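You operate a simulated robot arm through the tools that you are given. There is no shell and no other tool.

The job below is to be done with a simulated robot arm. You get a single attempt, and the scene is never put back.

Task
Shut the wall pipe valve, lock it with the green padlock and hang the SHUT tag beside it.
Fine: push the lock bolt up; the padlock hangs under it.

The check looks at the end state, three seconds after you hand in, the way a careful person would. Anything else that was tipped, shoved, dropped, spilled or broken makes it a failure.

Robot
A 7-joint arm with a three-finger gripper, fixed in place. Base frame: the origin is on the floor under the middle of its stand, x ahead of it, y to its left, z up. Units: mm, rad, N and s.
It reaches about 1342 mm from its shoulder. Its first joint turns from -2.897 to 2.897 rad. Payload 2.69 kg.
The tool frame sits at the grasp point between the pads (the TCP): z along the fingers, y along the line on which they close. The tips reach 30 mm beyond it. The gripper opens to 128 mm; its body begins 117 mm behind the TCP.
Orientation is told as [roll, pitch, yaw] about the base's x, y, z axes, in that order, counted from this pose: with the fingers straight down and closing along the base's y, the tool's x points along the base's -x, its y along +y and its z along -z.

Tools
- The arm moves only by the tool drive_tool. Its argument "moves" is a list of rows, each a list of 7 numbers: the shift along the tool's x, y, z in mm, then the turn, a rotation vector about the tool's x, y, z in rad, then the opening, from 0 (shut) to 1 (fully open). In form: [[dx, dy, dz, ax, ay, az, jaw], ...]. A call has 1 to 20 rows; each row shifts and turns the commanded pose from where the row before left it, along the tool's axes as they then stand. A row lasts 0.2 s, in which the tool goes at most 50 mm and 0.15 rad; a call with a longer step from one row to the next is refused whole, and so is a gripper value outside its range. A pose out of reach is approached as far as the arm can. The call stops where the force on the tool passes 40 N (or 10 N more than at its start, if that is more) or the arm is blocked; 0.2 s more then pass. Each finger travels about 127 mm/s and halts on what it meets, pressing with about 33 N; the grip force reading is that of the motor and also rises with nothing between the fingers. The clock runs only during rows and for 0.2 s after the last one: add rows that do not move to give the fingers time. The reply holds the time, the measured pose of the TCP, the force on the tool along the base axes, the opening and the grip force, in the units named above and with some noise, with the torque about the TCP (base axes, N m) and any sound that the robot's microphone picked up.
- Cameras (640 x 400 px; columns grow to the right, rows downward): "scene" is fixed at [219.5, 652.1, 1614.8]; the picture's right is [-0.66, -0.75, 0.00], its down [-0.31, 0.27, -0.91] and it looks along [0.68, -0.61, -0.41] (base axes); focal length 295 px, centre (320, 200). "wrist" rides on the gripper at [58, 54, -131] in the tool frame; the picture's right is [-0.68, 0.74, 0.00], its down [-0.62, -0.57, -0.55] and it looks along [-0.40, -0.37, 0.84] (tool axes); focal length 234 px, centre (320, 200). There is no depth. A picture from a camera that has moved, and an enlarged one, comes with that camera's place and axes in the base frame and with its lens.
- capture(camera): a new picture of that camera. It takes no simulated time.
- move_column(by): moves the trunk up (or, below 0, down) by that many mm; the arm rides with it, the base frame stays. It gives what a move gives, with no picture.
- close_up(camera, box): a new picture of the part [left, top, right, bottom] of that camera's present view, enlarged. It takes no simulated time.
- close_job(): hands the job in; it is judged then, once.

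Nothing tells you positions but the pictures and the camera data. Unless the task says otherwise, let go and move clear before handing in.

The tools are called after ">>>" as a command line: name --pt "numbers of a row" for each row, then --argument value for the rest, lists and objects as JSON in quotes. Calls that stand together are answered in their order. drive_tool: Moves the arm, as the interface text tells. Its arguments: {"type":"object","properties":{"moves":{"type":"array"}},"required":["moves"]} The other tools are called the same way: move_column (by) moves the trunk up or down; capture (camera) takes a picture; close_up (camera, box) takes an enlarged picture of a part of a camera's view; close_job () hands the job in.

At the start:

```text
clock: 0.0
eef_pos: [682.3, 142.9, 1539.3]
tool_rot: [0.0, 0.0, -0.002]
contact_force: [1.1, -0.2, 0.5]
moment: [0.01, 0.01, 0.0]
opening: 128.0
gripper_force: 0.1
trunk travel left (down, up): [-275.0, 75.0]
```

scene: 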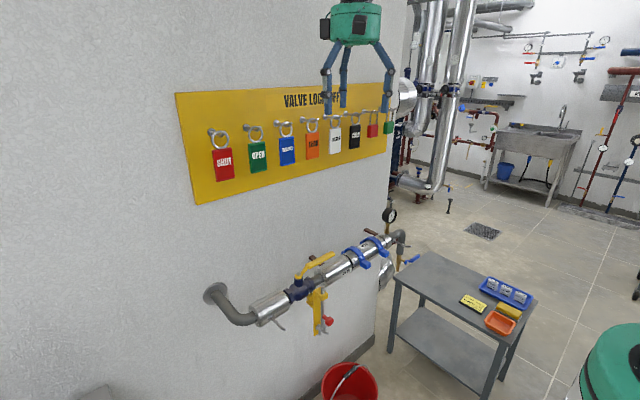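
wrist: 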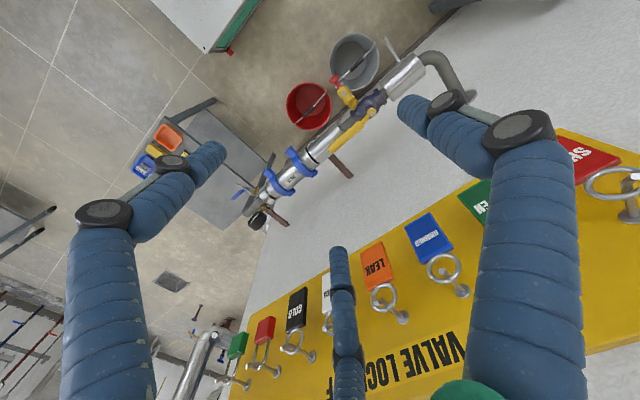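

I see a yellow lockout board on the wall with tags and padlocks on pegs, and below it a pipe with a yellow-handled ball valve. I'll look closer at each before planning.

>>> close_up --camera "scene" --box '[190, 220, 430, 370]'

>>> close_up --camera "scene" --box '[180, 80, 420, 230]'

>>> close_up --camera "wrist" --box '[280, 30, 480, 155]'

>>> close_up --camera "wrist" --box '[200, 200, 640, 400]'

>>> close_up --camera "scene" --box '[270, 245, 350, 345]'

```text
2.67 times, centred on (310, 295) of scene
camera zoom: at [219.5, 652.1, 1614.8], right [-0.66, -0.75, 0.0], down [-0.31, 0.27, -0.91], along [0.68, -0.61, -0.41], focal length 786 px, centre (347, -53)
```

zoom: 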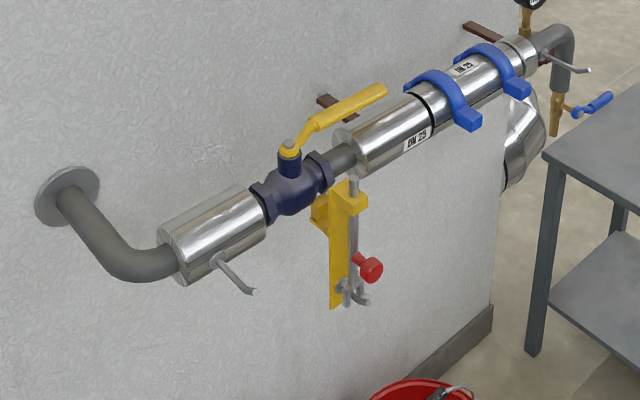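

```text
2.67 times, centred on (300, 155) of scene
camera zoom: at [219.5, 652.1, 1614.8], right [-0.66, -0.75, 0.0], down [-0.31, 0.27, -0.91], along [0.68, -0.61, -0.41], focal length 786 px, centre (373, 320)
```

zoom: 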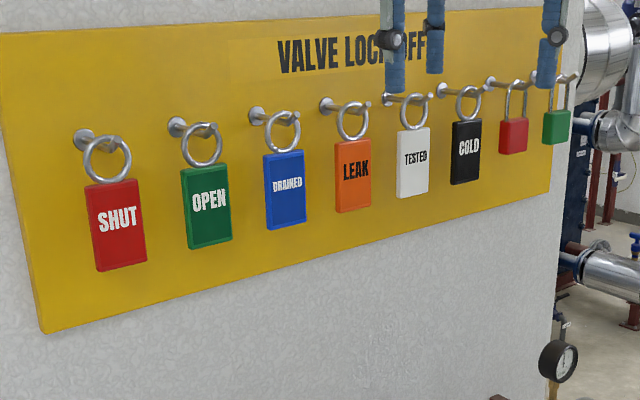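

```text
3.20 times, centred on (380, 92) of wrist
camera zoom: at [624.2, 198.0, 1670.8], right [0.68, 0.74, 0.0], down [0.62, -0.57, 0.55], along [0.4, -0.37, -0.84], focal length 749 px, centre (128, 544)
```

zoom: 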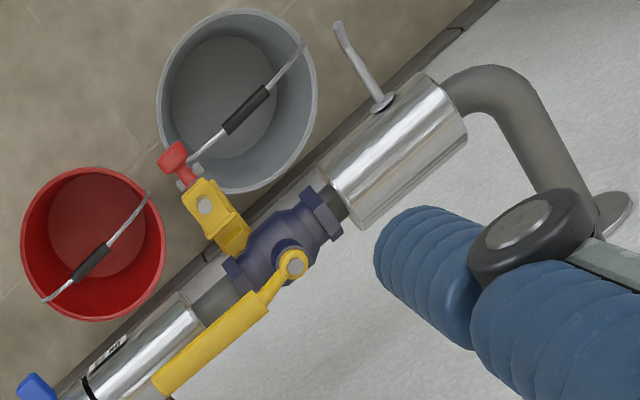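

```text
1.45 times, centred on (420, 300) of wrist
camera zoom: at [624.2, 198.0, 1670.8], right [0.68, 0.74, 0.0], down [0.62, -0.57, 0.55], along [0.4, -0.37, -0.84], focal length 341 px, centre (174, 54)
```

zoom: 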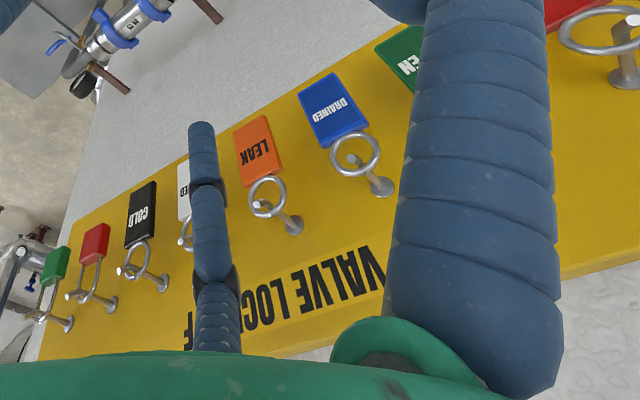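

```text
4.00 times, centred on (310, 295) of scene
camera zoom: at [219.5, 652.1, 1614.8], right [-0.66, -0.75, 0.0], down [-0.31, 0.27, -0.91], along [0.68, -0.61, -0.41], focal length 1179 px, centre (360, -180)
```

zoom: 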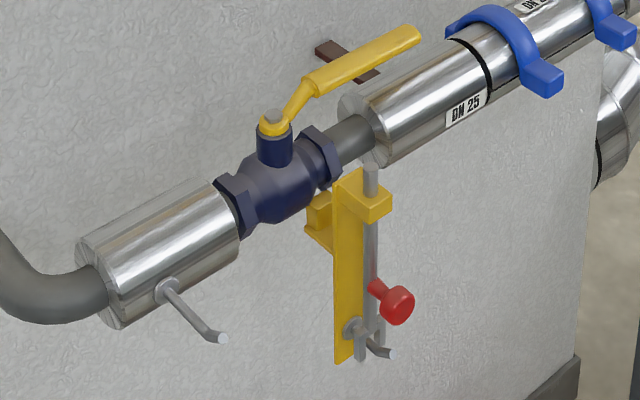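

The pegs look to be about 100 mm apart near x≈928, z≈1450, with SHUT at y≈354 and the green padlock at y≈-350. I put the valve hub at about (829, 203, 1010), with its handle along -y. First I'll close the gripper in free air to see how the three fingers move.

>>> drive_tool --pt "0 0 0 0 0 0 0.5" --pt "0 0 0 0 0 0 0.3" --pt "0 0 0 0 0 0 0.3" --pt "0 0 0 0 0 0 0.3"

>>> capture --camera "wrist"

>>> capture --camera "scene"

```text
clock: 1.0
eef_pos: [683.2, 145.0, 1540.0]
tool_rot: [-0.001, -0.002, -0.001]
contact_force: [-0.1, -0.8, 0.4]
moment: [-0.01, 0.02, 0.0]
opening: 38.1
gripper_force: 0.1
trunk travel left (down, up): [-275.0, 75.0]
```

```text
taken
camera wrist: at [624.2, 198.0, 1670.8], right [0.68, 0.74, 0.0], down [0.62, -0.57, 0.55], along [0.4, -0.37, -0.84], focal length 234 px, centre (320, 200)
```

wrist: 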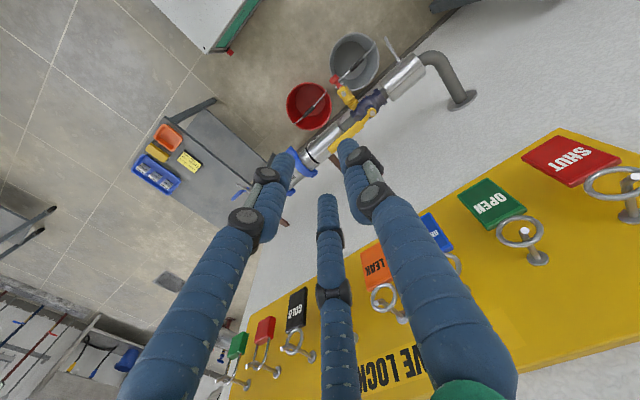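

```text
taken
```

scene: 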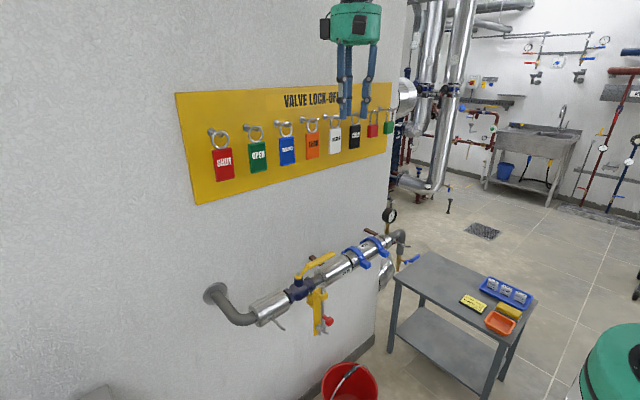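

The fingers close concentrically, like a three-jaw chuck. I'll reopen and move the wrist camera toward the valve for a second viewpoint to measure it from.

>>> drive_tool --pt "13.7 17.8 40 0 0 0 0.5" --pt "13.7 17.8 40 0 0 0 0.8" --pt "13.7 17.8 40 0 0 0 1" --pt "13.7 17.8 40 0 0 0 1" --pt "13.7 17.8 40 0 0 0 1" --pt "13.7 17.8 40 0 0 0 1" --pt "0 0 0 0 0 0 1"

>>> capture --camera "wrist"

>>> close_up --camera "wrist" --box '[220, 100, 480, 262]'

```text
clock: 2.6
eef_pos: [601.5, 252.1, 1300.4]
tool_rot: [0.001, -0.001, -0.001]
contact_force: [-0.8, -0.4, 0.4]
moment: [-0.03, -0.01, -0.02]
opening: 127.8
gripper_force: 0.0
trunk travel left (down, up): [-275.0, 75.0]
```

```text
taken
camera wrist: at [543.0, 305.4, 1430.3], right [0.68, 0.74, 0.0], down [0.62, -0.57, 0.55], along [0.4, -0.37, -0.84], focal length 234 px, centre (320, 200)
```

wrist: 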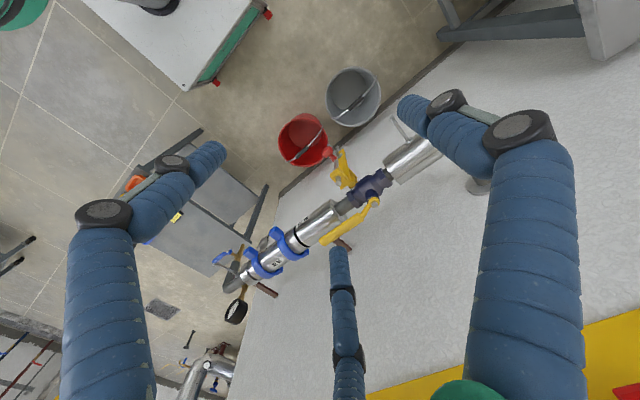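

```text
2.46 times, centred on (350, 181) of wrist
camera zoom: at [543.0, 305.4, 1430.3], right [0.68, 0.74, 0.0], down [0.62, -0.57, 0.55], along [0.4, -0.37, -0.84], focal length 576 px, centre (246, 247)
```

zoom: 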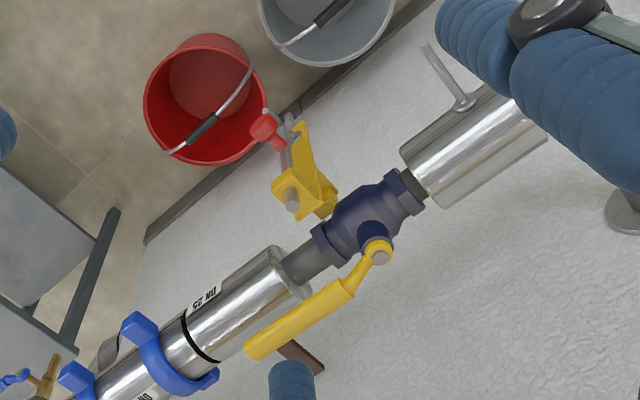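

The view is good but the triangulation scatters by about 10 mm. I'll move closer above the valve to measure the handle and bolt better.

>>> drive_tool --pt "-29 -13.7 29.4 0 0 0 1" --pt "-29 -13.7 29.4 0 0 0 1" --pt "-29 -13.7 29.4 0 0 0 1" --pt "-29 -13.7 29.4 0 0 0 1" --pt "-29 -13.7 29.4 0 0 0 1" --pt "-29 -13.7 29.4 0 0 0 1" --pt "0 0 0 0 0 0 1"

>>> capture --camera "wrist"

>>> capture --camera "scene"

```text
clock: 4.2
eef_pos: [775.6, 167.6, 1123.3]
tool_rot: [0.0, 0.0, -0.002]
contact_force: [0.8, 0.1, -0.7]
moment: [0.03, 0.12, 0.01]
opening: 128.2
gripper_force: 0.0
trunk travel left (down, up): [-275.0, 75.0]
```

```text
taken
camera wrist: at [717.1, 221.6, 1254.3], right [0.68, 0.74, 0.0], down [0.62, -0.57, 0.55], along [0.4, -0.37, -0.84], focal length 234 px, centre (320, 200)
```

wrist: 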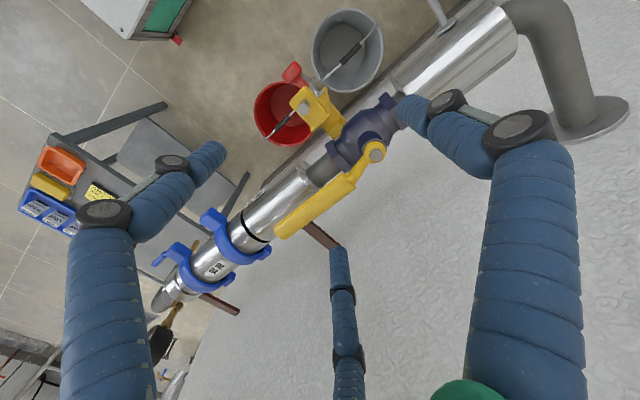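

```text
taken
```

scene: 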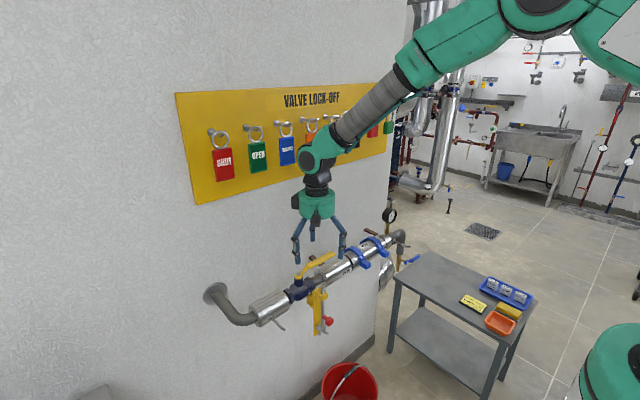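

My best fits so far are the hub bolt at (824, 203, 1021) and the handle tip at about (823, 56, 1031), with the wall near x≈990. Next I'll zoom in on the bracket, bolt and pegs.

>>> close_up --camera "wrist" --box '[260, 50, 420, 150]'

>>> close_up --camera "wrist" --box '[380, 0, 540, 100]'

>>> close_up --camera "wrist" --box '[260, 130, 420, 250]'

>>> close_up --camera "scene" --box '[295, 280, 345, 340]'

```text
4.00 times, centred on (340, 100) of wrist
camera zoom: at [717.1, 221.6, 1254.3], right [0.68, 0.74, 0.0], down [0.62, -0.57, 0.55], along [0.4, -0.37, -0.84], focal length 937 px, centre (240, 600)
```

zoom: 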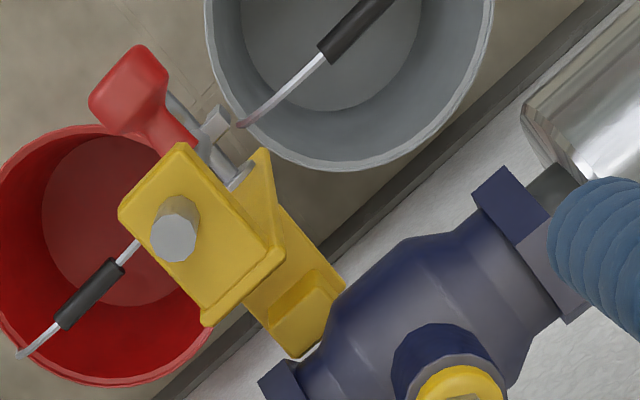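

```text
4.00 times, centred on (460, 50) of wrist
camera zoom: at [717.1, 221.6, 1254.3], right [0.68, 0.74, 0.0], down [0.62, -0.57, 0.55], along [0.4, -0.37, -0.84], focal length 937 px, centre (-240, 800)
```

zoom: 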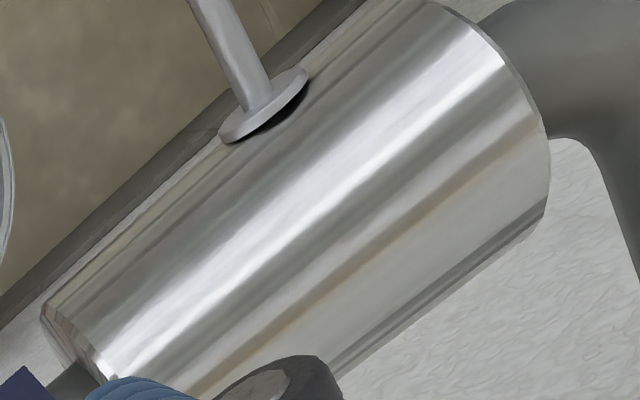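

```text
3.33 times, centred on (340, 190) of wrist
camera zoom: at [717.1, 221.6, 1254.3], right [0.68, 0.74, 0.0], down [0.62, -0.57, 0.55], along [0.4, -0.37, -0.84], focal length 781 px, centre (253, 233)
```

zoom: 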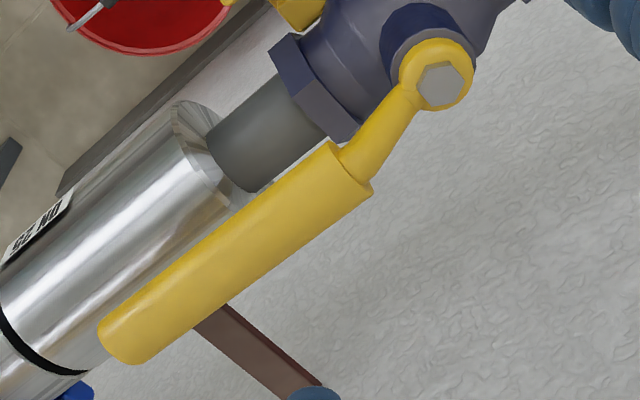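

```text
6.67 times, centred on (320, 310) of scene
camera zoom: at [219.5, 652.1, 1614.8], right [-0.66, -0.75, 0.0], down [-0.31, 0.27, -0.91], along [0.68, -0.61, -0.41], focal length 1964 px, centre (320, -533)
```

zoom: 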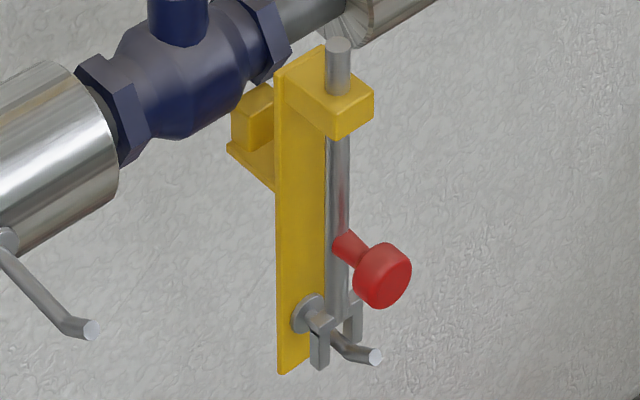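

I plan to close the valve by hooking one open finger behind the handle, on the wall side, and sweeping it clockwise toward the robot. That keeps the wrist away from the tags. First I'll yaw 30° so one finger points at the wall, and shift above the handle.

>>> drive_tool --pt "0 0 0 0 0 -0.131 1" --pt "0 0 0 0 0 -0.131 1" --pt "0 0 0 0 0 -0.131 1" --pt "0 0 0 0 0 -0.131 1" --pt "19.6 -40.4 0 0 0 0 1" --pt "19.7 -40.4 0 0 0 0 1" --pt "0 0 0 0 0 0 1"

>>> capture --camera "wrist"

>>> close_up --camera "scene" --box '[240, 160, 400, 340]'

```text
clock: 5.8
eef_pos: [781.8, 78.1, 1124.0]
tool_rot: [0.0, -0.002, 0.525]
contact_force: [0.1, -0.7, 0.3]
moment: [0.06, 0.0, -0.01]
opening: 128.3
gripper_force: 0.0
trunk travel left (down, up): [-275.0, 75.0]
```

```text
taken
camera wrist: at [704.1, 94.9, 1254.7], right [0.22, 0.98, 0.0], down [0.82, -0.18, 0.55], along [0.54, -0.12, -0.84], focal length 234 px, centre (320, 200)
```

wrist: 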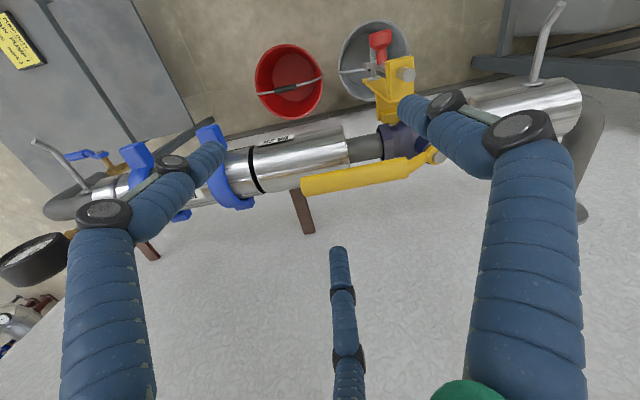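

```text
2.22 times, centred on (320, 250) of scene
camera zoom: at [219.5, 652.1, 1614.8], right [-0.66, -0.75, 0.0], down [-0.31, 0.27, -0.91], along [0.68, -0.61, -0.41], focal length 655 px, centre (320, 89)
```

zoom: 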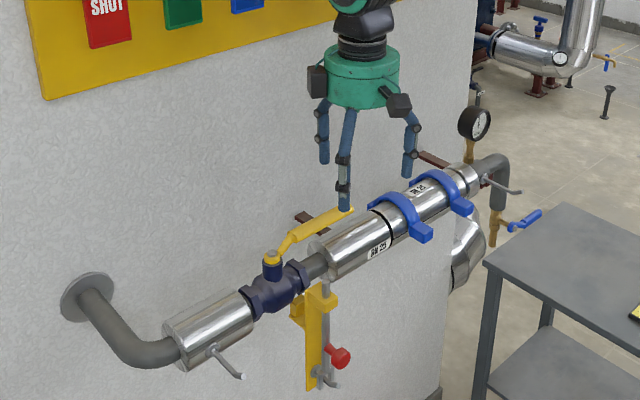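

The wall-side finger is clear behind the handle. I'll shift 8 mm toward the wall and descend until the fingertip is just below handle level, at about z=1013.

>>> drive_tool --pt "-6.9 -4 0 0 0 0 1" --pt "0 0 30 0 0 0 1" --pt "0 0 30 0 0 0 1" --pt "0 0 20 0 0 0 1" --pt "0 0 0 0 0 0 1"

>>> capture --camera "wrist"

>>> close_up --camera "scene" --box '[260, 200, 400, 320]'

```text
clock: 7.0
eef_pos: [788.8, 79.3, 1043.5]
tool_rot: [0.0, 0.001, 0.523]
contact_force: [-1.0, -0.9, 0.4]
moment: [0.05, 0.01, 0.0]
opening: 127.9
gripper_force: 0.1
trunk travel left (down, up): [-275.0, 75.0]
```

```text
taken
camera wrist: at [711.8, 96.9, 1174.4], right [0.22, 0.98, 0.0], down [0.82, -0.18, 0.55], along [0.54, -0.12, -0.84], focal length 234 px, centre (320, 200)
```

wrist: 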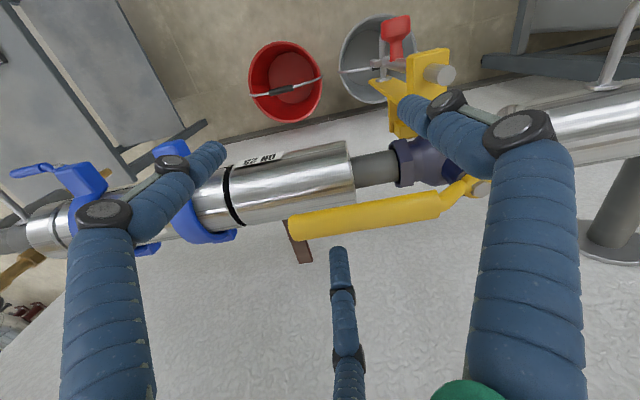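

```text
3.33 times, centred on (330, 260) of scene
camera zoom: at [219.5, 652.1, 1614.8], right [-0.66, -0.75, 0.0], down [-0.31, 0.27, -0.91], along [0.68, -0.61, -0.41], focal length 982 px, centre (287, 0)
```

zoom: 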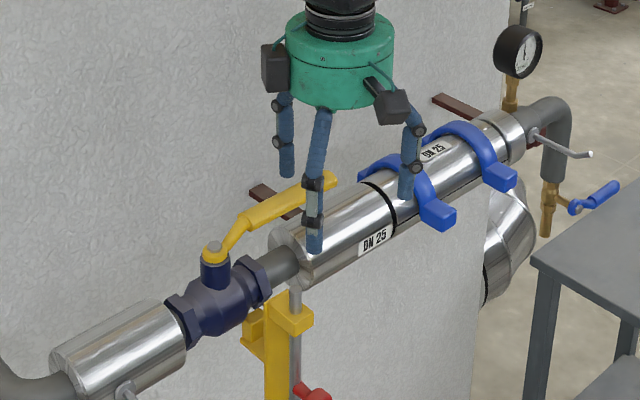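

The fingertip overlaps the handle by only a little. I'll go 7 mm lower and start the clockwise sweep around the hub.

>>> drive_tool --pt "0 0 7 0 0 0 1" --pt "10.68 2.96 0 0 0 0 1" --pt "10.38 3.88 0 0 0 0 1" --pt "10.0 4.77 0 0 0 0 1" --pt "9.55 5.62 0 0 0 0 1" --pt "9.02 6.43 0 0 0 0 1" --pt "8.43 7.2 0 0 0 0 1" --pt "7.77 7.9 0 0 0 0 1"

>>> capture --camera "wrist"

>>> close_up --camera "scene" --box '[260, 200, 400, 320]'

```text
clock: 8.8
eef_pos: [711.6, 79.4, 1035.6]
tool_rot: [-0.001, 0.001, 0.523]
contact_force: [2.6, -1.2, 1.1]
moment: [0.01, -0.12, -0.06]
opening: 128.1
gripper_force: 0.0
trunk travel left (down, up): [-275.0, 75.0]
```

```text
taken
camera wrist: at [634.4, 96.9, 1166.9], right [0.22, 0.98, 0.0], down [0.82, -0.18, 0.55], along [0.53, -0.12, -0.84], focal length 234 px, centre (320, 200)
```

wrist: 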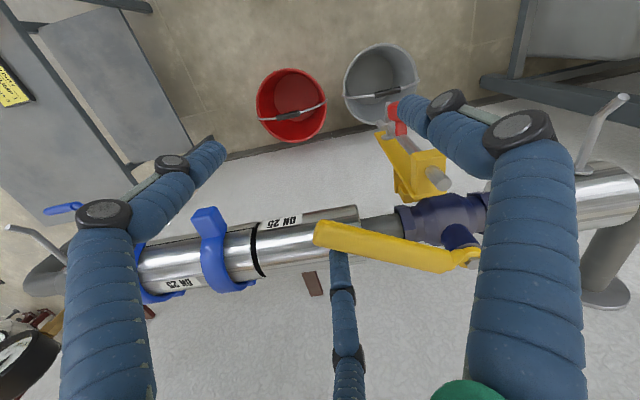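

```text
3.33 times, centred on (330, 260) of scene
camera zoom: at [219.5, 652.1, 1614.8], right [-0.66, -0.75, 0.0], down [-0.31, 0.27, -0.91], along [0.68, -0.61, -0.41], focal length 982 px, centre (287, 0)
```

zoom: 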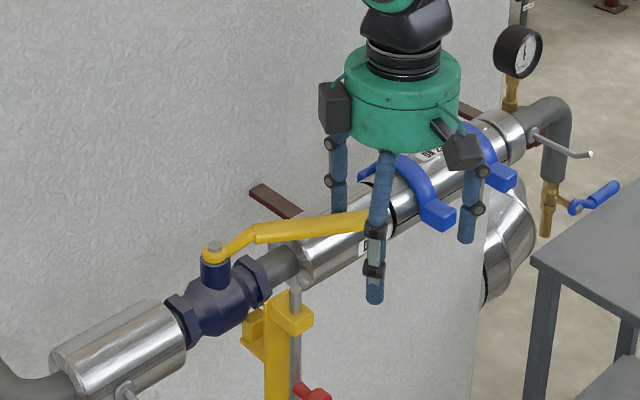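

The handle is turning with very little force. I'll continue the arc.

>>> drive_tool --pt "7.05 8.55 0 0 0 0 1" --pt "6.28 9.13 0 0 0 0 1" --pt "5.46 9.64 0 0 0 0 1" --pt "4.59 10.08 0 0 0 0 1" --pt "3.7 10.44 0 0 0 0 1" --pt "2.77 10.73 0 0 0 0 1" --pt "1.83 10.93 0 0 0 0 1" --pt "0.87 11.05 0 0 0 0 1" --pt "-0.1 11.08 0 0 0 0 1" --pt "-1.06 11.03 0 0 0 0 1"

>>> capture --camera "wrist"

>>> close_up --camera "scene" --box '[260, 200, 400, 340]'

```text
clock: 11.0
eef_pos: [633.2, 153.3, 1036.0]
tool_rot: [0.0, 0.001, 0.524]
contact_force: [0.5, -1.5, 0.3]
moment: [-0.04, -0.06, -0.12]
opening: 128.3
gripper_force: 0.1
trunk travel left (down, up): [-275.0, 75.0]
```

```text
taken
camera wrist: at [555.7, 170.1, 1167.1], right [0.22, 0.98, 0.0], down [0.82, -0.18, 0.55], along [0.53, -0.12, -0.84], focal length 234 px, centre (320, 200)
```

wrist: 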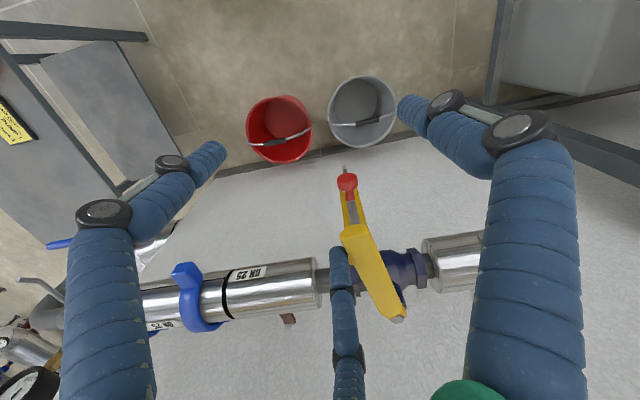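

```text
2.86 times, centred on (330, 270) of scene
camera zoom: at [219.5, 652.1, 1614.8], right [-0.66, -0.75, 0.0], down [-0.31, 0.27, -0.91], along [0.68, -0.61, -0.41], focal length 842 px, centre (291, 0)
```

zoom: 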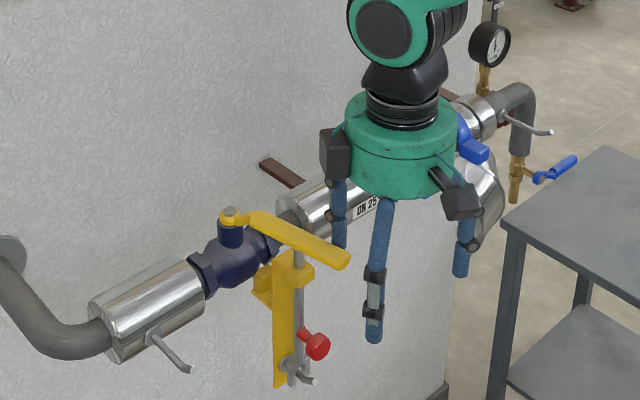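

The handle now sits about 70–75° from where it started. I'll continue in smaller steps until it meets its stop.

>>> drive_tool --pt "-2.02 10.89 0 0 0 0 1" --pt "-2.96 10.68 0 0 0 0 1" --pt "-1.7 5.2 0 0 0 0 1" --pt "-1.9 5.1 0 0 0 0 1"

>>> capture --camera "wrist"

>>> close_up --camera "scene" --box '[260, 200, 400, 340]'

```text
clock: 12.1
eef_pos: [626.2, 181.4, 1036.2]
tool_rot: [-0.002, 0.0, 0.516]
contact_force: [4.4, -20.5, 1.2]
moment: [-0.15, -0.2, -1.49]
opening: 128.2
gripper_force: 0.1
trunk travel left (down, up): [-275.0, 75.0]
stopped in row 4: the force on the tool passed its limit at 43 N (the readings are from after the stop); the commanded pose is now the measured one
```

```text
taken
camera wrist: at [548.6, 198.3, 1167.6], right [0.22, 0.97, 0.0], down [0.82, -0.19, 0.55], along [0.53, -0.12, -0.84], focal length 234 px, centre (320, 200)
```

wrist: 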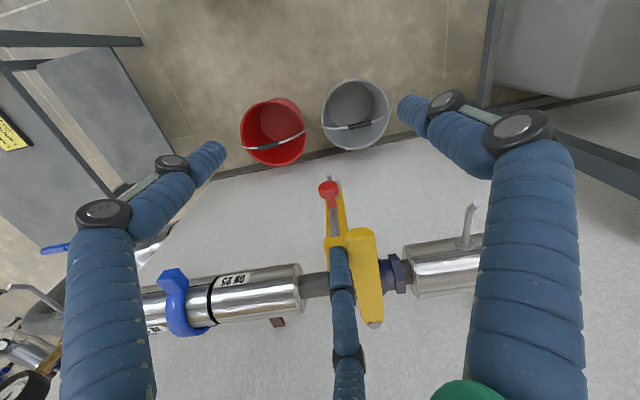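

```text
2.86 times, centred on (330, 270) of scene
camera zoom: at [219.5, 652.1, 1614.8], right [-0.66, -0.75, 0.0], down [-0.31, 0.27, -0.91], along [0.68, -0.61, -0.41], focal length 842 px, centre (291, 0)
```

zoom: 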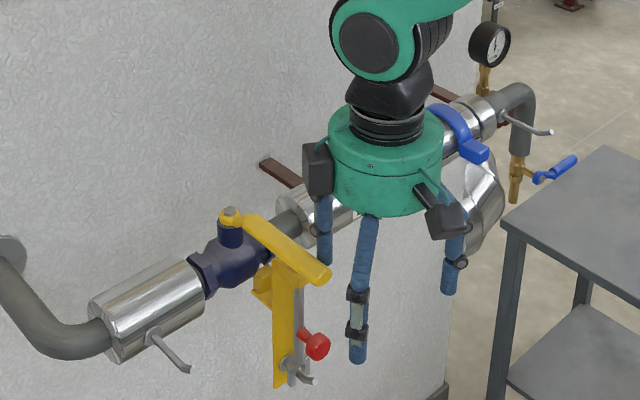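

The handle has hit its stop at 90°, perpendicular to the pipe, so the valve is shut. I'll back off gently, rise and retreat, then pitch the gripper to point forward for the bolt knob.

>>> drive_tool --pt "7.5 -13 0 0 0 0 1" --pt "5 -8.7 0 0 0 0 1" --pt "0 0 -40 0 0 0 1" --pt "0 0 -40 0 0 0 1" --pt "0 0 -40 0 0 0 1" --pt "30 17 0 0 0 0 1" --pt "30 17 0 0 0 0 1" --pt "0 0 0 0 0 0 1"

>>> close_up --camera "scene" --box '[260, 220, 360, 340]'

>>> capture --camera "wrist"

```text
clock: 13.8
eef_pos: [554.3, 159.2, 1156.8]
tool_rot: [0.0, 0.0, 0.521]
contact_force: [-0.3, -0.8, 0.5]
moment: [-0.02, -0.02, 0.0]
opening: 128.0
gripper_force: 0.1
trunk travel left (down, up): [-275.0, 75.0]
```

```text
3.33 times, centred on (310, 280) of scene
camera zoom: at [219.5, 652.1, 1614.8], right [-0.66, -0.75, 0.0], down [-0.31, 0.27, -0.91], along [0.68, -0.61, -0.41], focal length 982 px, centre (353, -67)
```

zoom: 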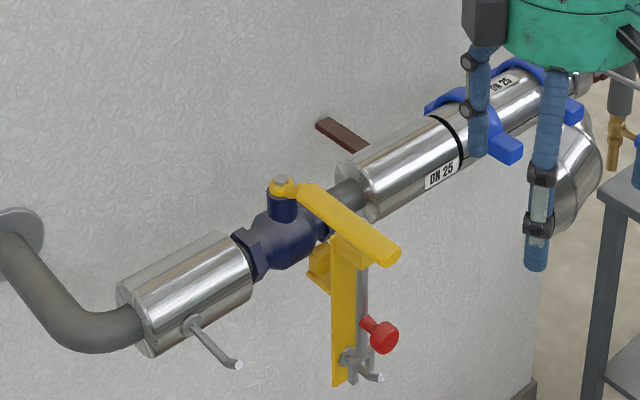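

```text
taken
camera wrist: at [477.6, 176.7, 1288.4], right [0.22, 0.98, 0.0], down [0.82, -0.18, 0.55], along [0.53, -0.12, -0.84], focal length 234 px, centre (320, 200)
```

wrist: 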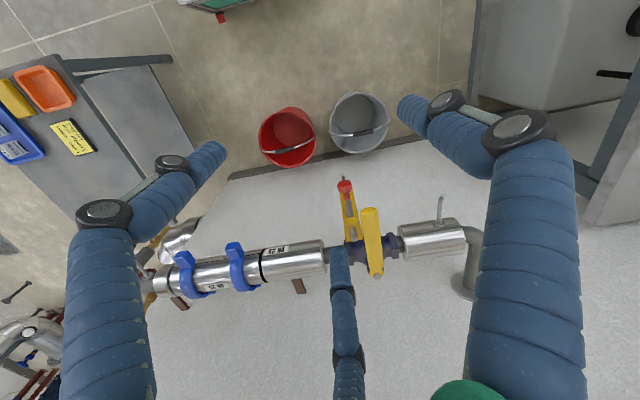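

The valve is shut, with the handle square to the pipe. I'll move to open space above the pipe and pitch the gripper 90° so the fingers point at the wall.

>>> drive_tool --pt "-34.2 -33.8 -2 0 0 0 1" --pt "-34.2 -33.8 -2 0 0 0 1" --pt "-34.2 -33.8 -2 0 0 0 1" --pt "-34.2 -33.8 -2 0 0 0 1" --pt "0 0 0 0.0711 -0.1238 0 1" --pt "0 0 0 0.0711 -0.1238 0 1" --pt "0 0 0 0.0711 -0.1238 0 1" --pt "0 0 0 0.0711 -0.1238 0 1" --pt "0 0 0 0.0711 -0.1238 0 1" --pt "0 0 0 0.0711 -0.1238 0 1" --pt "0 0 0 0.0711 -0.1238 0 1" --pt "0 0 0 0.0711 -0.1238 0 1" --pt "0 0 0 0.0711 -0.1238 0 1" --pt "0 0 0 0.0711 -0.1238 0 1" --pt "0 0 0 0.0711 -0.1238 0 1" --pt "0 0 0 0 0 0 1"

>>> capture --camera "wrist"

>>> capture --camera "scene"

```text
clock: 17.2
eef_pos: [741.9, 99.6, 1162.1]
tool_rot: [-1.435, -1.022, 1.429]
contact_force: [0.8, 0.1, -0.5]
moment: [0.06, -0.06, 0.01]
opening: 128.1
gripper_force: 0.0
out of reach, approached as far as the arm can: row 11
trunk travel left (down, up): [-275.0, 75.0]
```

```text
taken
camera wrist: at [607.1, 118.7, 1093.3], right [0.04, 0.98, 0.2], down [-0.49, -0.15, 0.86], along [0.87, -0.13, 0.48], focal length 234 px, centre (320, 200)
```

wrist: 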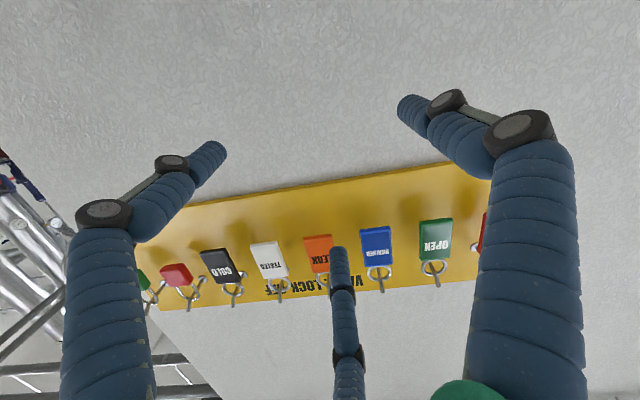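

```text
taken
```

scene: 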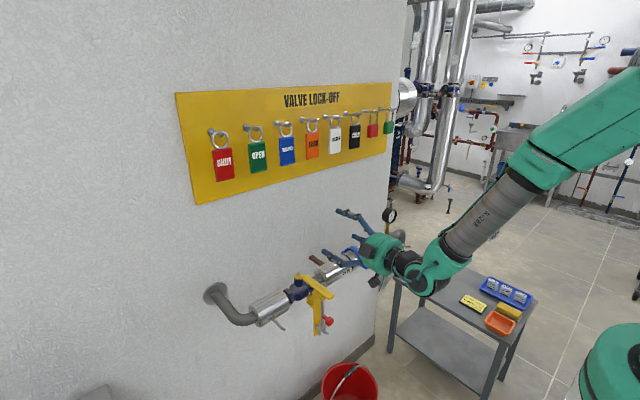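

The gripper now points forward, about 4° low. The wrist view from below shows the whole board. I'll level the tool and back off toward the robot at y≈175, so the trunk can then be lowered to bolt height.

>>> drive_tool --pt "0 0 -10 0.0116 -0.0712 0 1" --pt "-7.6 12.9 -34 0 0 0 1" --pt "-7.6 12.9 -34 0 0 0 1" --pt "-7.6 12.9 -34 0 0 0 1" --pt "-7.6 12.9 -34 0 0 0 1" --pt "-7.6 12.9 -34 0 0 0 1" --pt "0 0 0 0 0 0 1"

>>> capture --camera "wrist"

```text
clock: 18.9
eef_pos: [561.0, 176.9, 1164.6]
tool_rot: [-1.566, -1.029, 1.566]
contact_force: [0.2, 1.4, 1.3]
moment: [0.01, -0.03, -0.02]
opening: 128.0
gripper_force: 0.1
out of reach, approached as far as the arm can: row 1
trunk travel left (down, up): [-275.0, 75.0]
```

```text
taken
camera wrist: at [429.5, 193.0, 1086.6], right [0.0, 0.98, 0.2], down [-0.55, -0.17, 0.82], along [0.84, -0.11, 0.54], focal length 234 px, centre (320, 200)
```

wrist: 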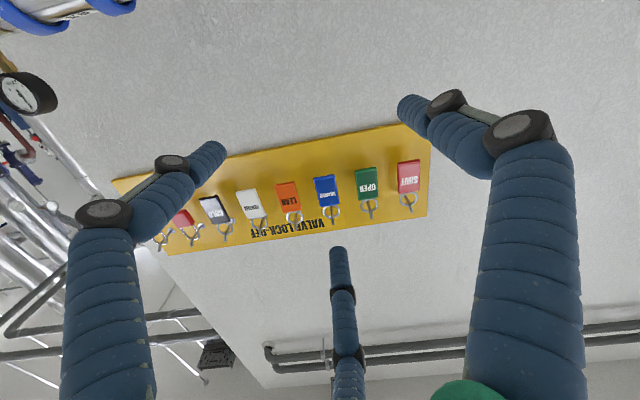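

The tool is level and pointing at the wall. I'll lower the trunk 250 mm to bring it to bolt-knob height.

>>> move_column --by -250

>>> capture --camera "wrist"

>>> capture --camera "scene"

```text
clock: 21.4
eef_pos: [561.6, 177.2, 912.8]
tool_rot: [-1.564, -1.029, 1.565]
contact_force: [0.2, -0.3, -1.0]
moment: [-0.01, 0.0, -0.03]
opening: 128.2
gripper_force: 0.1
trunk travel left (down, up): [-25.0, 325.0]
```

```text
taken
camera wrist: at [430.2, 192.7, 836.6], right [0.0, 0.98, 0.2], down [-0.55, -0.17, 0.82], along [0.84, -0.11, 0.53], focal length 234 px, centre (320, 200)
```

wrist: 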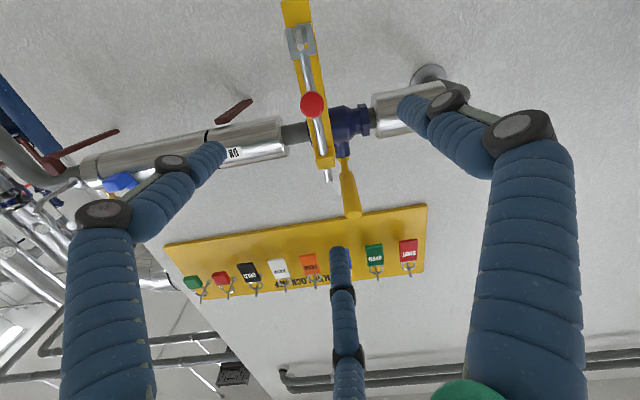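

```text
taken
```

scene: 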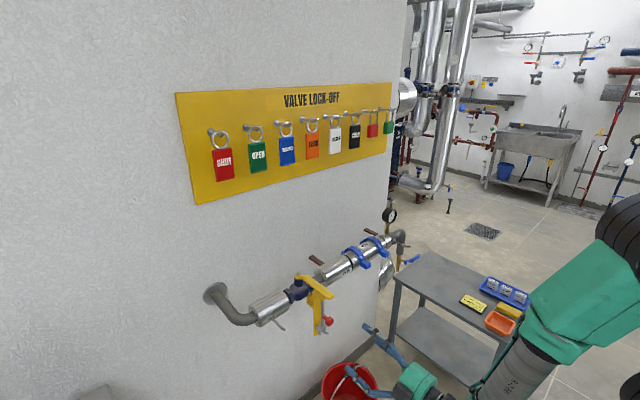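

The wrist view now shows the bolt, knob, fork and hook from below. I'll zoom in to measure them.

>>> close_up --camera "wrist" --box '[250, 0, 410, 100]'

>>> close_up --camera "wrist" --box '[250, 60, 410, 230]'

>>> close_up --camera "wrist" --box '[160, 200, 440, 320]'

```text
4.00 times, centred on (330, 50) of wrist
camera zoom: at [430.2, 192.7, 836.6], right [0.0, 0.98, 0.2], down [-0.55, -0.17, 0.82], along [0.84, -0.11, 0.53], focal length 937 px, centre (280, 800)
```

zoom: 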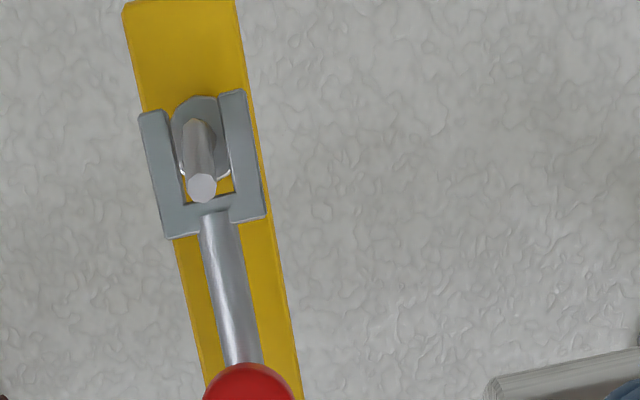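

```text
2.35 times, centred on (330, 145) of wrist
camera zoom: at [430.2, 192.7, 836.6], right [0.0, 0.98, 0.2], down [-0.55, -0.17, 0.82], along [0.84, -0.11, 0.53], focal length 551 px, centre (296, 329)
```

zoom: 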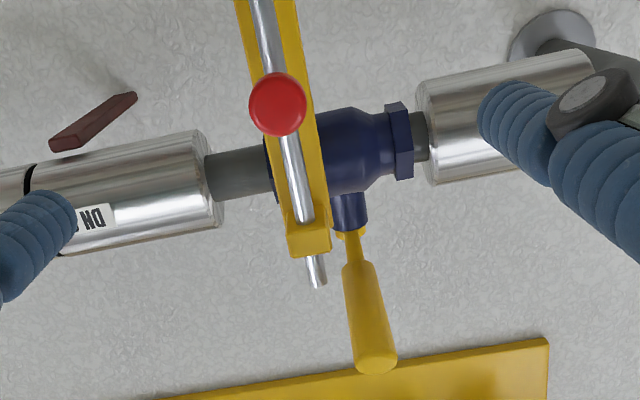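

```text
2.29 times, centred on (300, 260) of wrist
camera zoom: at [430.2, 192.7, 836.6], right [0.0, 0.98, 0.2], down [-0.55, -0.17, 0.82], along [0.84, -0.11, 0.53], focal length 535 px, centre (366, 63)
```

zoom: 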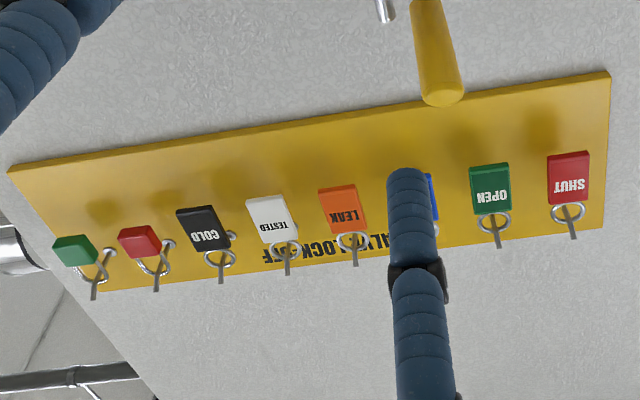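

The knob is at about (700–718, 174, 887), with the rod at x≈745. I'll narrow the fingers, line up with the knob and advance most of the way, then check.

>>> drive_tool --pt "12 5.2 0 0 0 0 0.6" --pt "11.9 5.2 0 0 0 0 0.45" --pt "0 0 25 0 0 0 0.45" --pt "0 0 25 0 0 0 0.45" --pt "0 0 25 0 0 0 0.45" --pt "0 0 25 0 0 0 0.45" --pt "0 0 0 0 0 0 0.45"

>>> capture --camera "wrist"

>>> close_up --camera "scene" --box '[260, 250, 400, 370]'

```text
clock: 23.0
eef_pos: [661.5, 174.3, 887.2]
tool_rot: [-1.565, -1.028, 1.564]
contact_force: [0.9, -0.3, 0.3]
moment: [0.0, 0.05, -0.01]
opening: 57.5
gripper_force: 0.0
trunk travel left (down, up): [-25.0, 325.0]
```

```text
taken
camera wrist: at [530.2, 189.1, 810.8], right [0.0, 0.98, 0.2], down [-0.55, -0.17, 0.82], along [0.84, -0.11, 0.53], focal length 234 px, centre (320, 200)
```

wrist: 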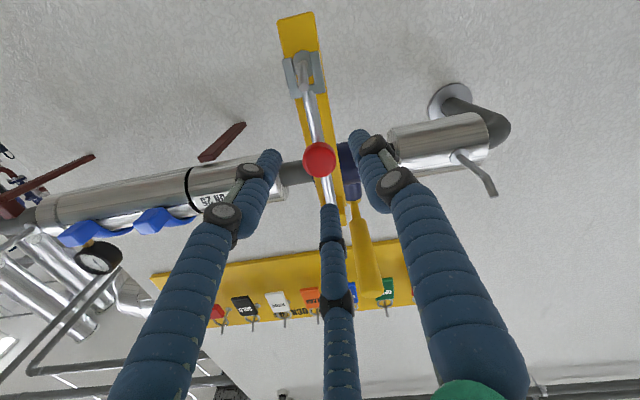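

```text
3.33 times, centred on (330, 310) of scene
camera zoom: at [219.5, 652.1, 1614.8], right [-0.66, -0.75, 0.0], down [-0.31, 0.27, -0.91], along [0.68, -0.61, -0.41], focal length 982 px, centre (287, -167)
```

zoom: 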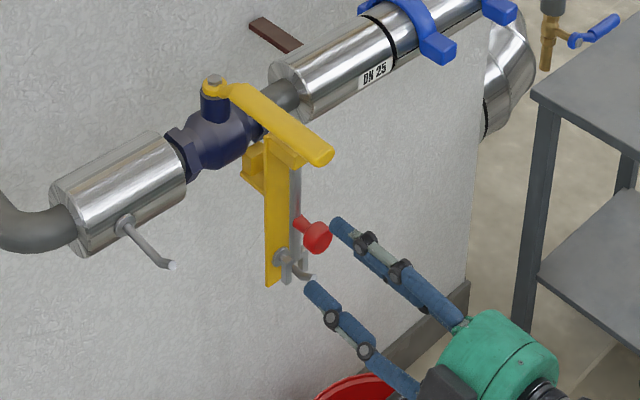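

The alignment looks good. I'll advance 34 mm so the fingers surround the knob, then close on it.

>>> drive_tool --pt "0 0 17 0 0 0 0.45" --pt "0 0 17 0 0 0 0.45" --pt "0 0 0 0 0 0 0.45" --pt "0 0 0 0 0 0 0.3" --pt "0 0 0 0 0 0 0.15" --pt "0 0 0 0 0 0 0.15"

>>> capture --camera "wrist"

>>> close_up --camera "scene" --box '[260, 250, 400, 370]'

```text
clock: 24.4
eef_pos: [694.0, 173.1, 887.5]
tool_rot: [-1.563, -1.028, 1.562]
contact_force: [-0.5, -2.8, 1.1]
moment: [0.0, 0.0, -0.05]
opening: 27.9
gripper_force: 6.3
trunk travel left (down, up): [-25.0, 325.0]
```

```text
taken
camera wrist: at [563.5, 189.4, 810.6], right [0.0, 0.98, 0.2], down [-0.55, -0.17, 0.82], along [0.84, -0.11, 0.53], focal length 234 px, centre (320, 200)
```

wrist: 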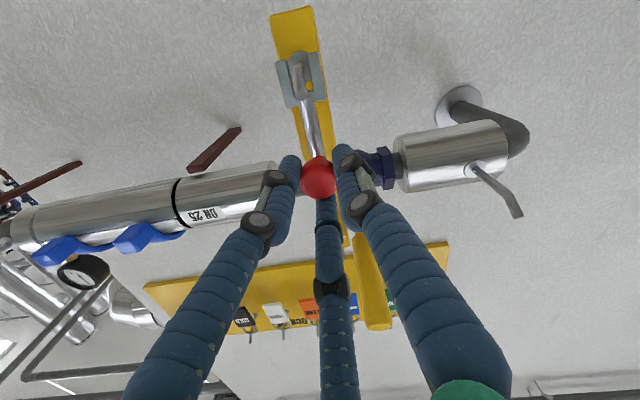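

```text
3.33 times, centred on (330, 310) of scene
camera zoom: at [219.5, 652.1, 1614.8], right [-0.66, -0.75, 0.0], down [-0.31, 0.27, -0.91], along [0.68, -0.61, -0.41], focal length 982 px, centre (287, -167)
```

zoom: 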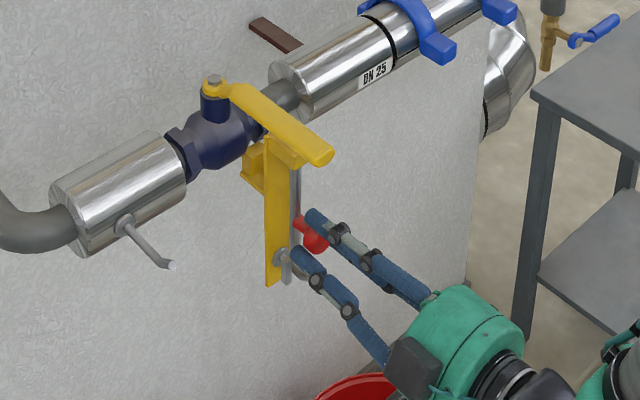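

The fingers are on the knob, at 27.9 mm opening. I'll firm the grip and lift straight up in small steps, watching the force.

>>> drive_tool --pt "0 0 0 0 0 0 0.05" --pt "0 0 0 0 0 0 0.05" --pt "-5.14 -3.09 0 0 0 0 0.05" --pt "-5.14 -3.09 0 0 0 0 0.05" --pt "-5.14 -3.09 0 0 0 0 0.05" --pt "-5.14 -3.09 0 0 0 0 0.05" --pt "-5.14 -3.09 0 0 0 0 0.05"

>>> capture --camera "wrist"

>>> close_up --camera "scene" --box '[260, 250, 400, 370]'

```text
clock: 26.0
eef_pos: [694.5, 172.1, 918.2]
tool_rot: [-1.564, -1.026, 1.565]
contact_force: [-3.8, -2.8, -1.2]
moment: [-0.08, 0.17, 0.05]
opening: 26.7
gripper_force: 45.0
trunk travel left (down, up): [-25.0, 325.0]
```

```text
taken
camera wrist: at [563.5, 188.6, 840.2], right [0.0, 0.98, 0.2], down [-0.55, -0.17, 0.82], along [0.84, -0.11, 0.54], focal length 234 px, centre (320, 200)
```

wrist: 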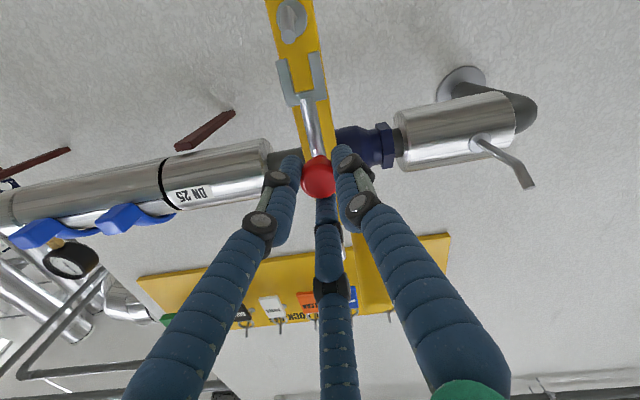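

```text
3.33 times, centred on (330, 310) of scene
camera zoom: at [219.5, 652.1, 1614.8], right [-0.66, -0.75, 0.0], down [-0.31, 0.27, -0.91], along [0.68, -0.61, -0.41], focal length 982 px, centre (287, -167)
```

zoom: 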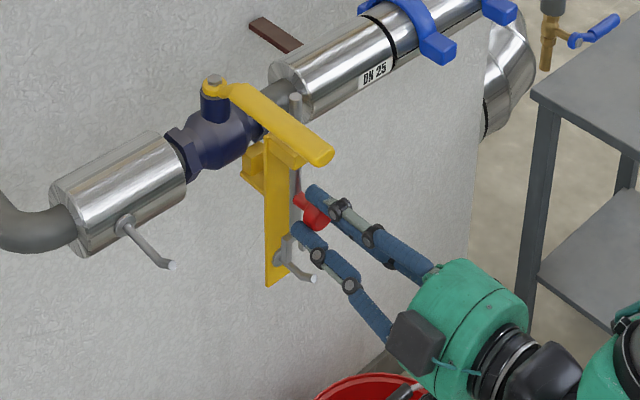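

The bolt has risen 30 mm and its fork is clear above the hook. I'll keep going in small steps to find the upper stop.

>>> drive_tool --pt "-3.43 -2.06 0 0 0 0 0.05" --pt "-3.43 -2.06 0 0 0 0 0.05" --pt "-3.43 -2.06 0 0 0 0 0.05" --pt "-3.43 -2.06 0 0 0 0 0.05"

>>> capture --camera "wrist"

>>> close_up --camera "scene" --box '[260, 250, 400, 370]'

```text
clock: 27.0
eef_pos: [694.6, 172.9, 932.9]
tool_rot: [-1.564, -1.029, 1.564]
contact_force: [-15.9, -4.1, -1.2]
moment: [-0.03, 0.25, -0.02]
opening: 26.3
gripper_force: 44.6
trunk travel left (down, up): [-25.0, 325.0]
```

```text
taken
camera wrist: at [563.6, 188.7, 856.1], right [0.0, 0.98, 0.2], down [-0.55, -0.17, 0.82], along [0.84, -0.11, 0.53], focal length 234 px, centre (320, 200)
```

wrist: 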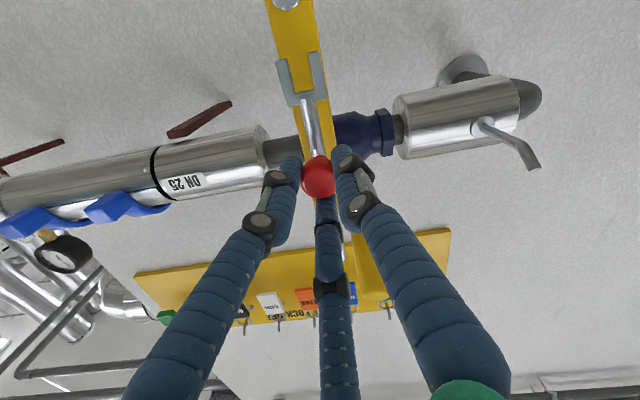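

```text
3.33 times, centred on (330, 310) of scene
camera zoom: at [219.5, 652.1, 1614.8], right [-0.66, -0.75, 0.0], down [-0.31, 0.27, -0.91], along [0.68, -0.61, -0.41], focal length 982 px, centre (287, -167)
```

zoom: 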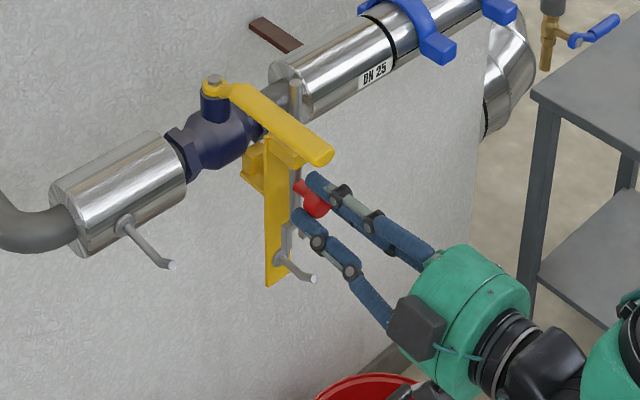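

The bolt is up 45 mm with no stop yet, though there's a little x force. I'll try a few more millimetres.

>>> drive_tool --pt "-1.71 -1.03 -0.6 0 0 0 0.05" --pt "-1.71 -1.03 -0.6 0 0 0 0.05" --pt "-1.71 -1.03 -0.6 0 0 0 0.05" --pt "-1.71 -1.03 0 0 0 0 0.05" --pt "-1.71 -1.03 0 0 0 0 0.05"

>>> capture --camera "wrist"

>>> close_up --camera "scene" --box '[280, 260, 360, 340]'

```text
clock: 27.9
eef_pos: [695.2, 173.8, 933.3]
tool_rot: [-1.546, -1.026, 1.547]
contact_force: [29.2, 3.3, -17.7]
moment: [0.07, 0.64, 0.1]
opening: 26.5
gripper_force: 45.2
trunk travel left (down, up): [-25.0, 325.0]
stopped in row 4: the force on the tool passed its limit at 43 N (the readings are from after the stop); the commanded pose is now the measured one
```

```text
taken
camera wrist: at [562.7, 188.5, 858.4], right [0.0, 0.98, 0.2], down [-0.54, -0.16, 0.83], along [0.84, -0.11, 0.53], focal length 234 px, centre (320, 200)
```

wrist: 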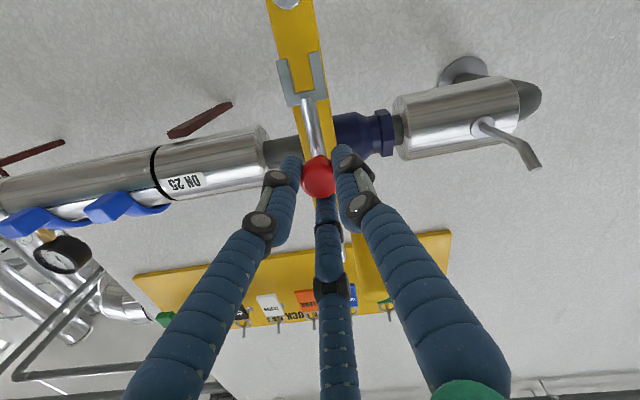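

```text
5.00 times, centred on (320, 300) of scene
camera zoom: at [219.5, 652.1, 1614.8], right [-0.66, -0.75, 0.0], down [-0.31, 0.27, -0.91], along [0.68, -0.61, -0.41], focal length 1473 px, centre (320, -300)
```

zoom: 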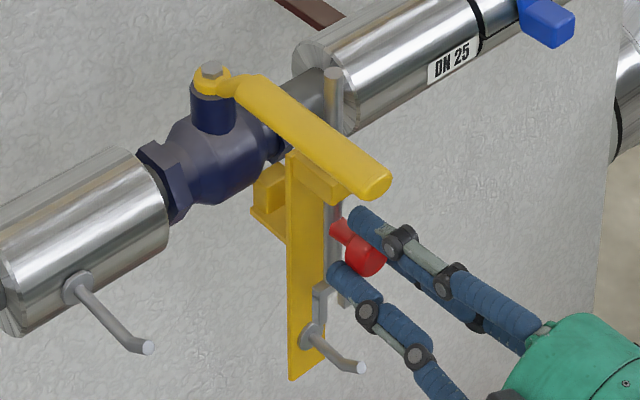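

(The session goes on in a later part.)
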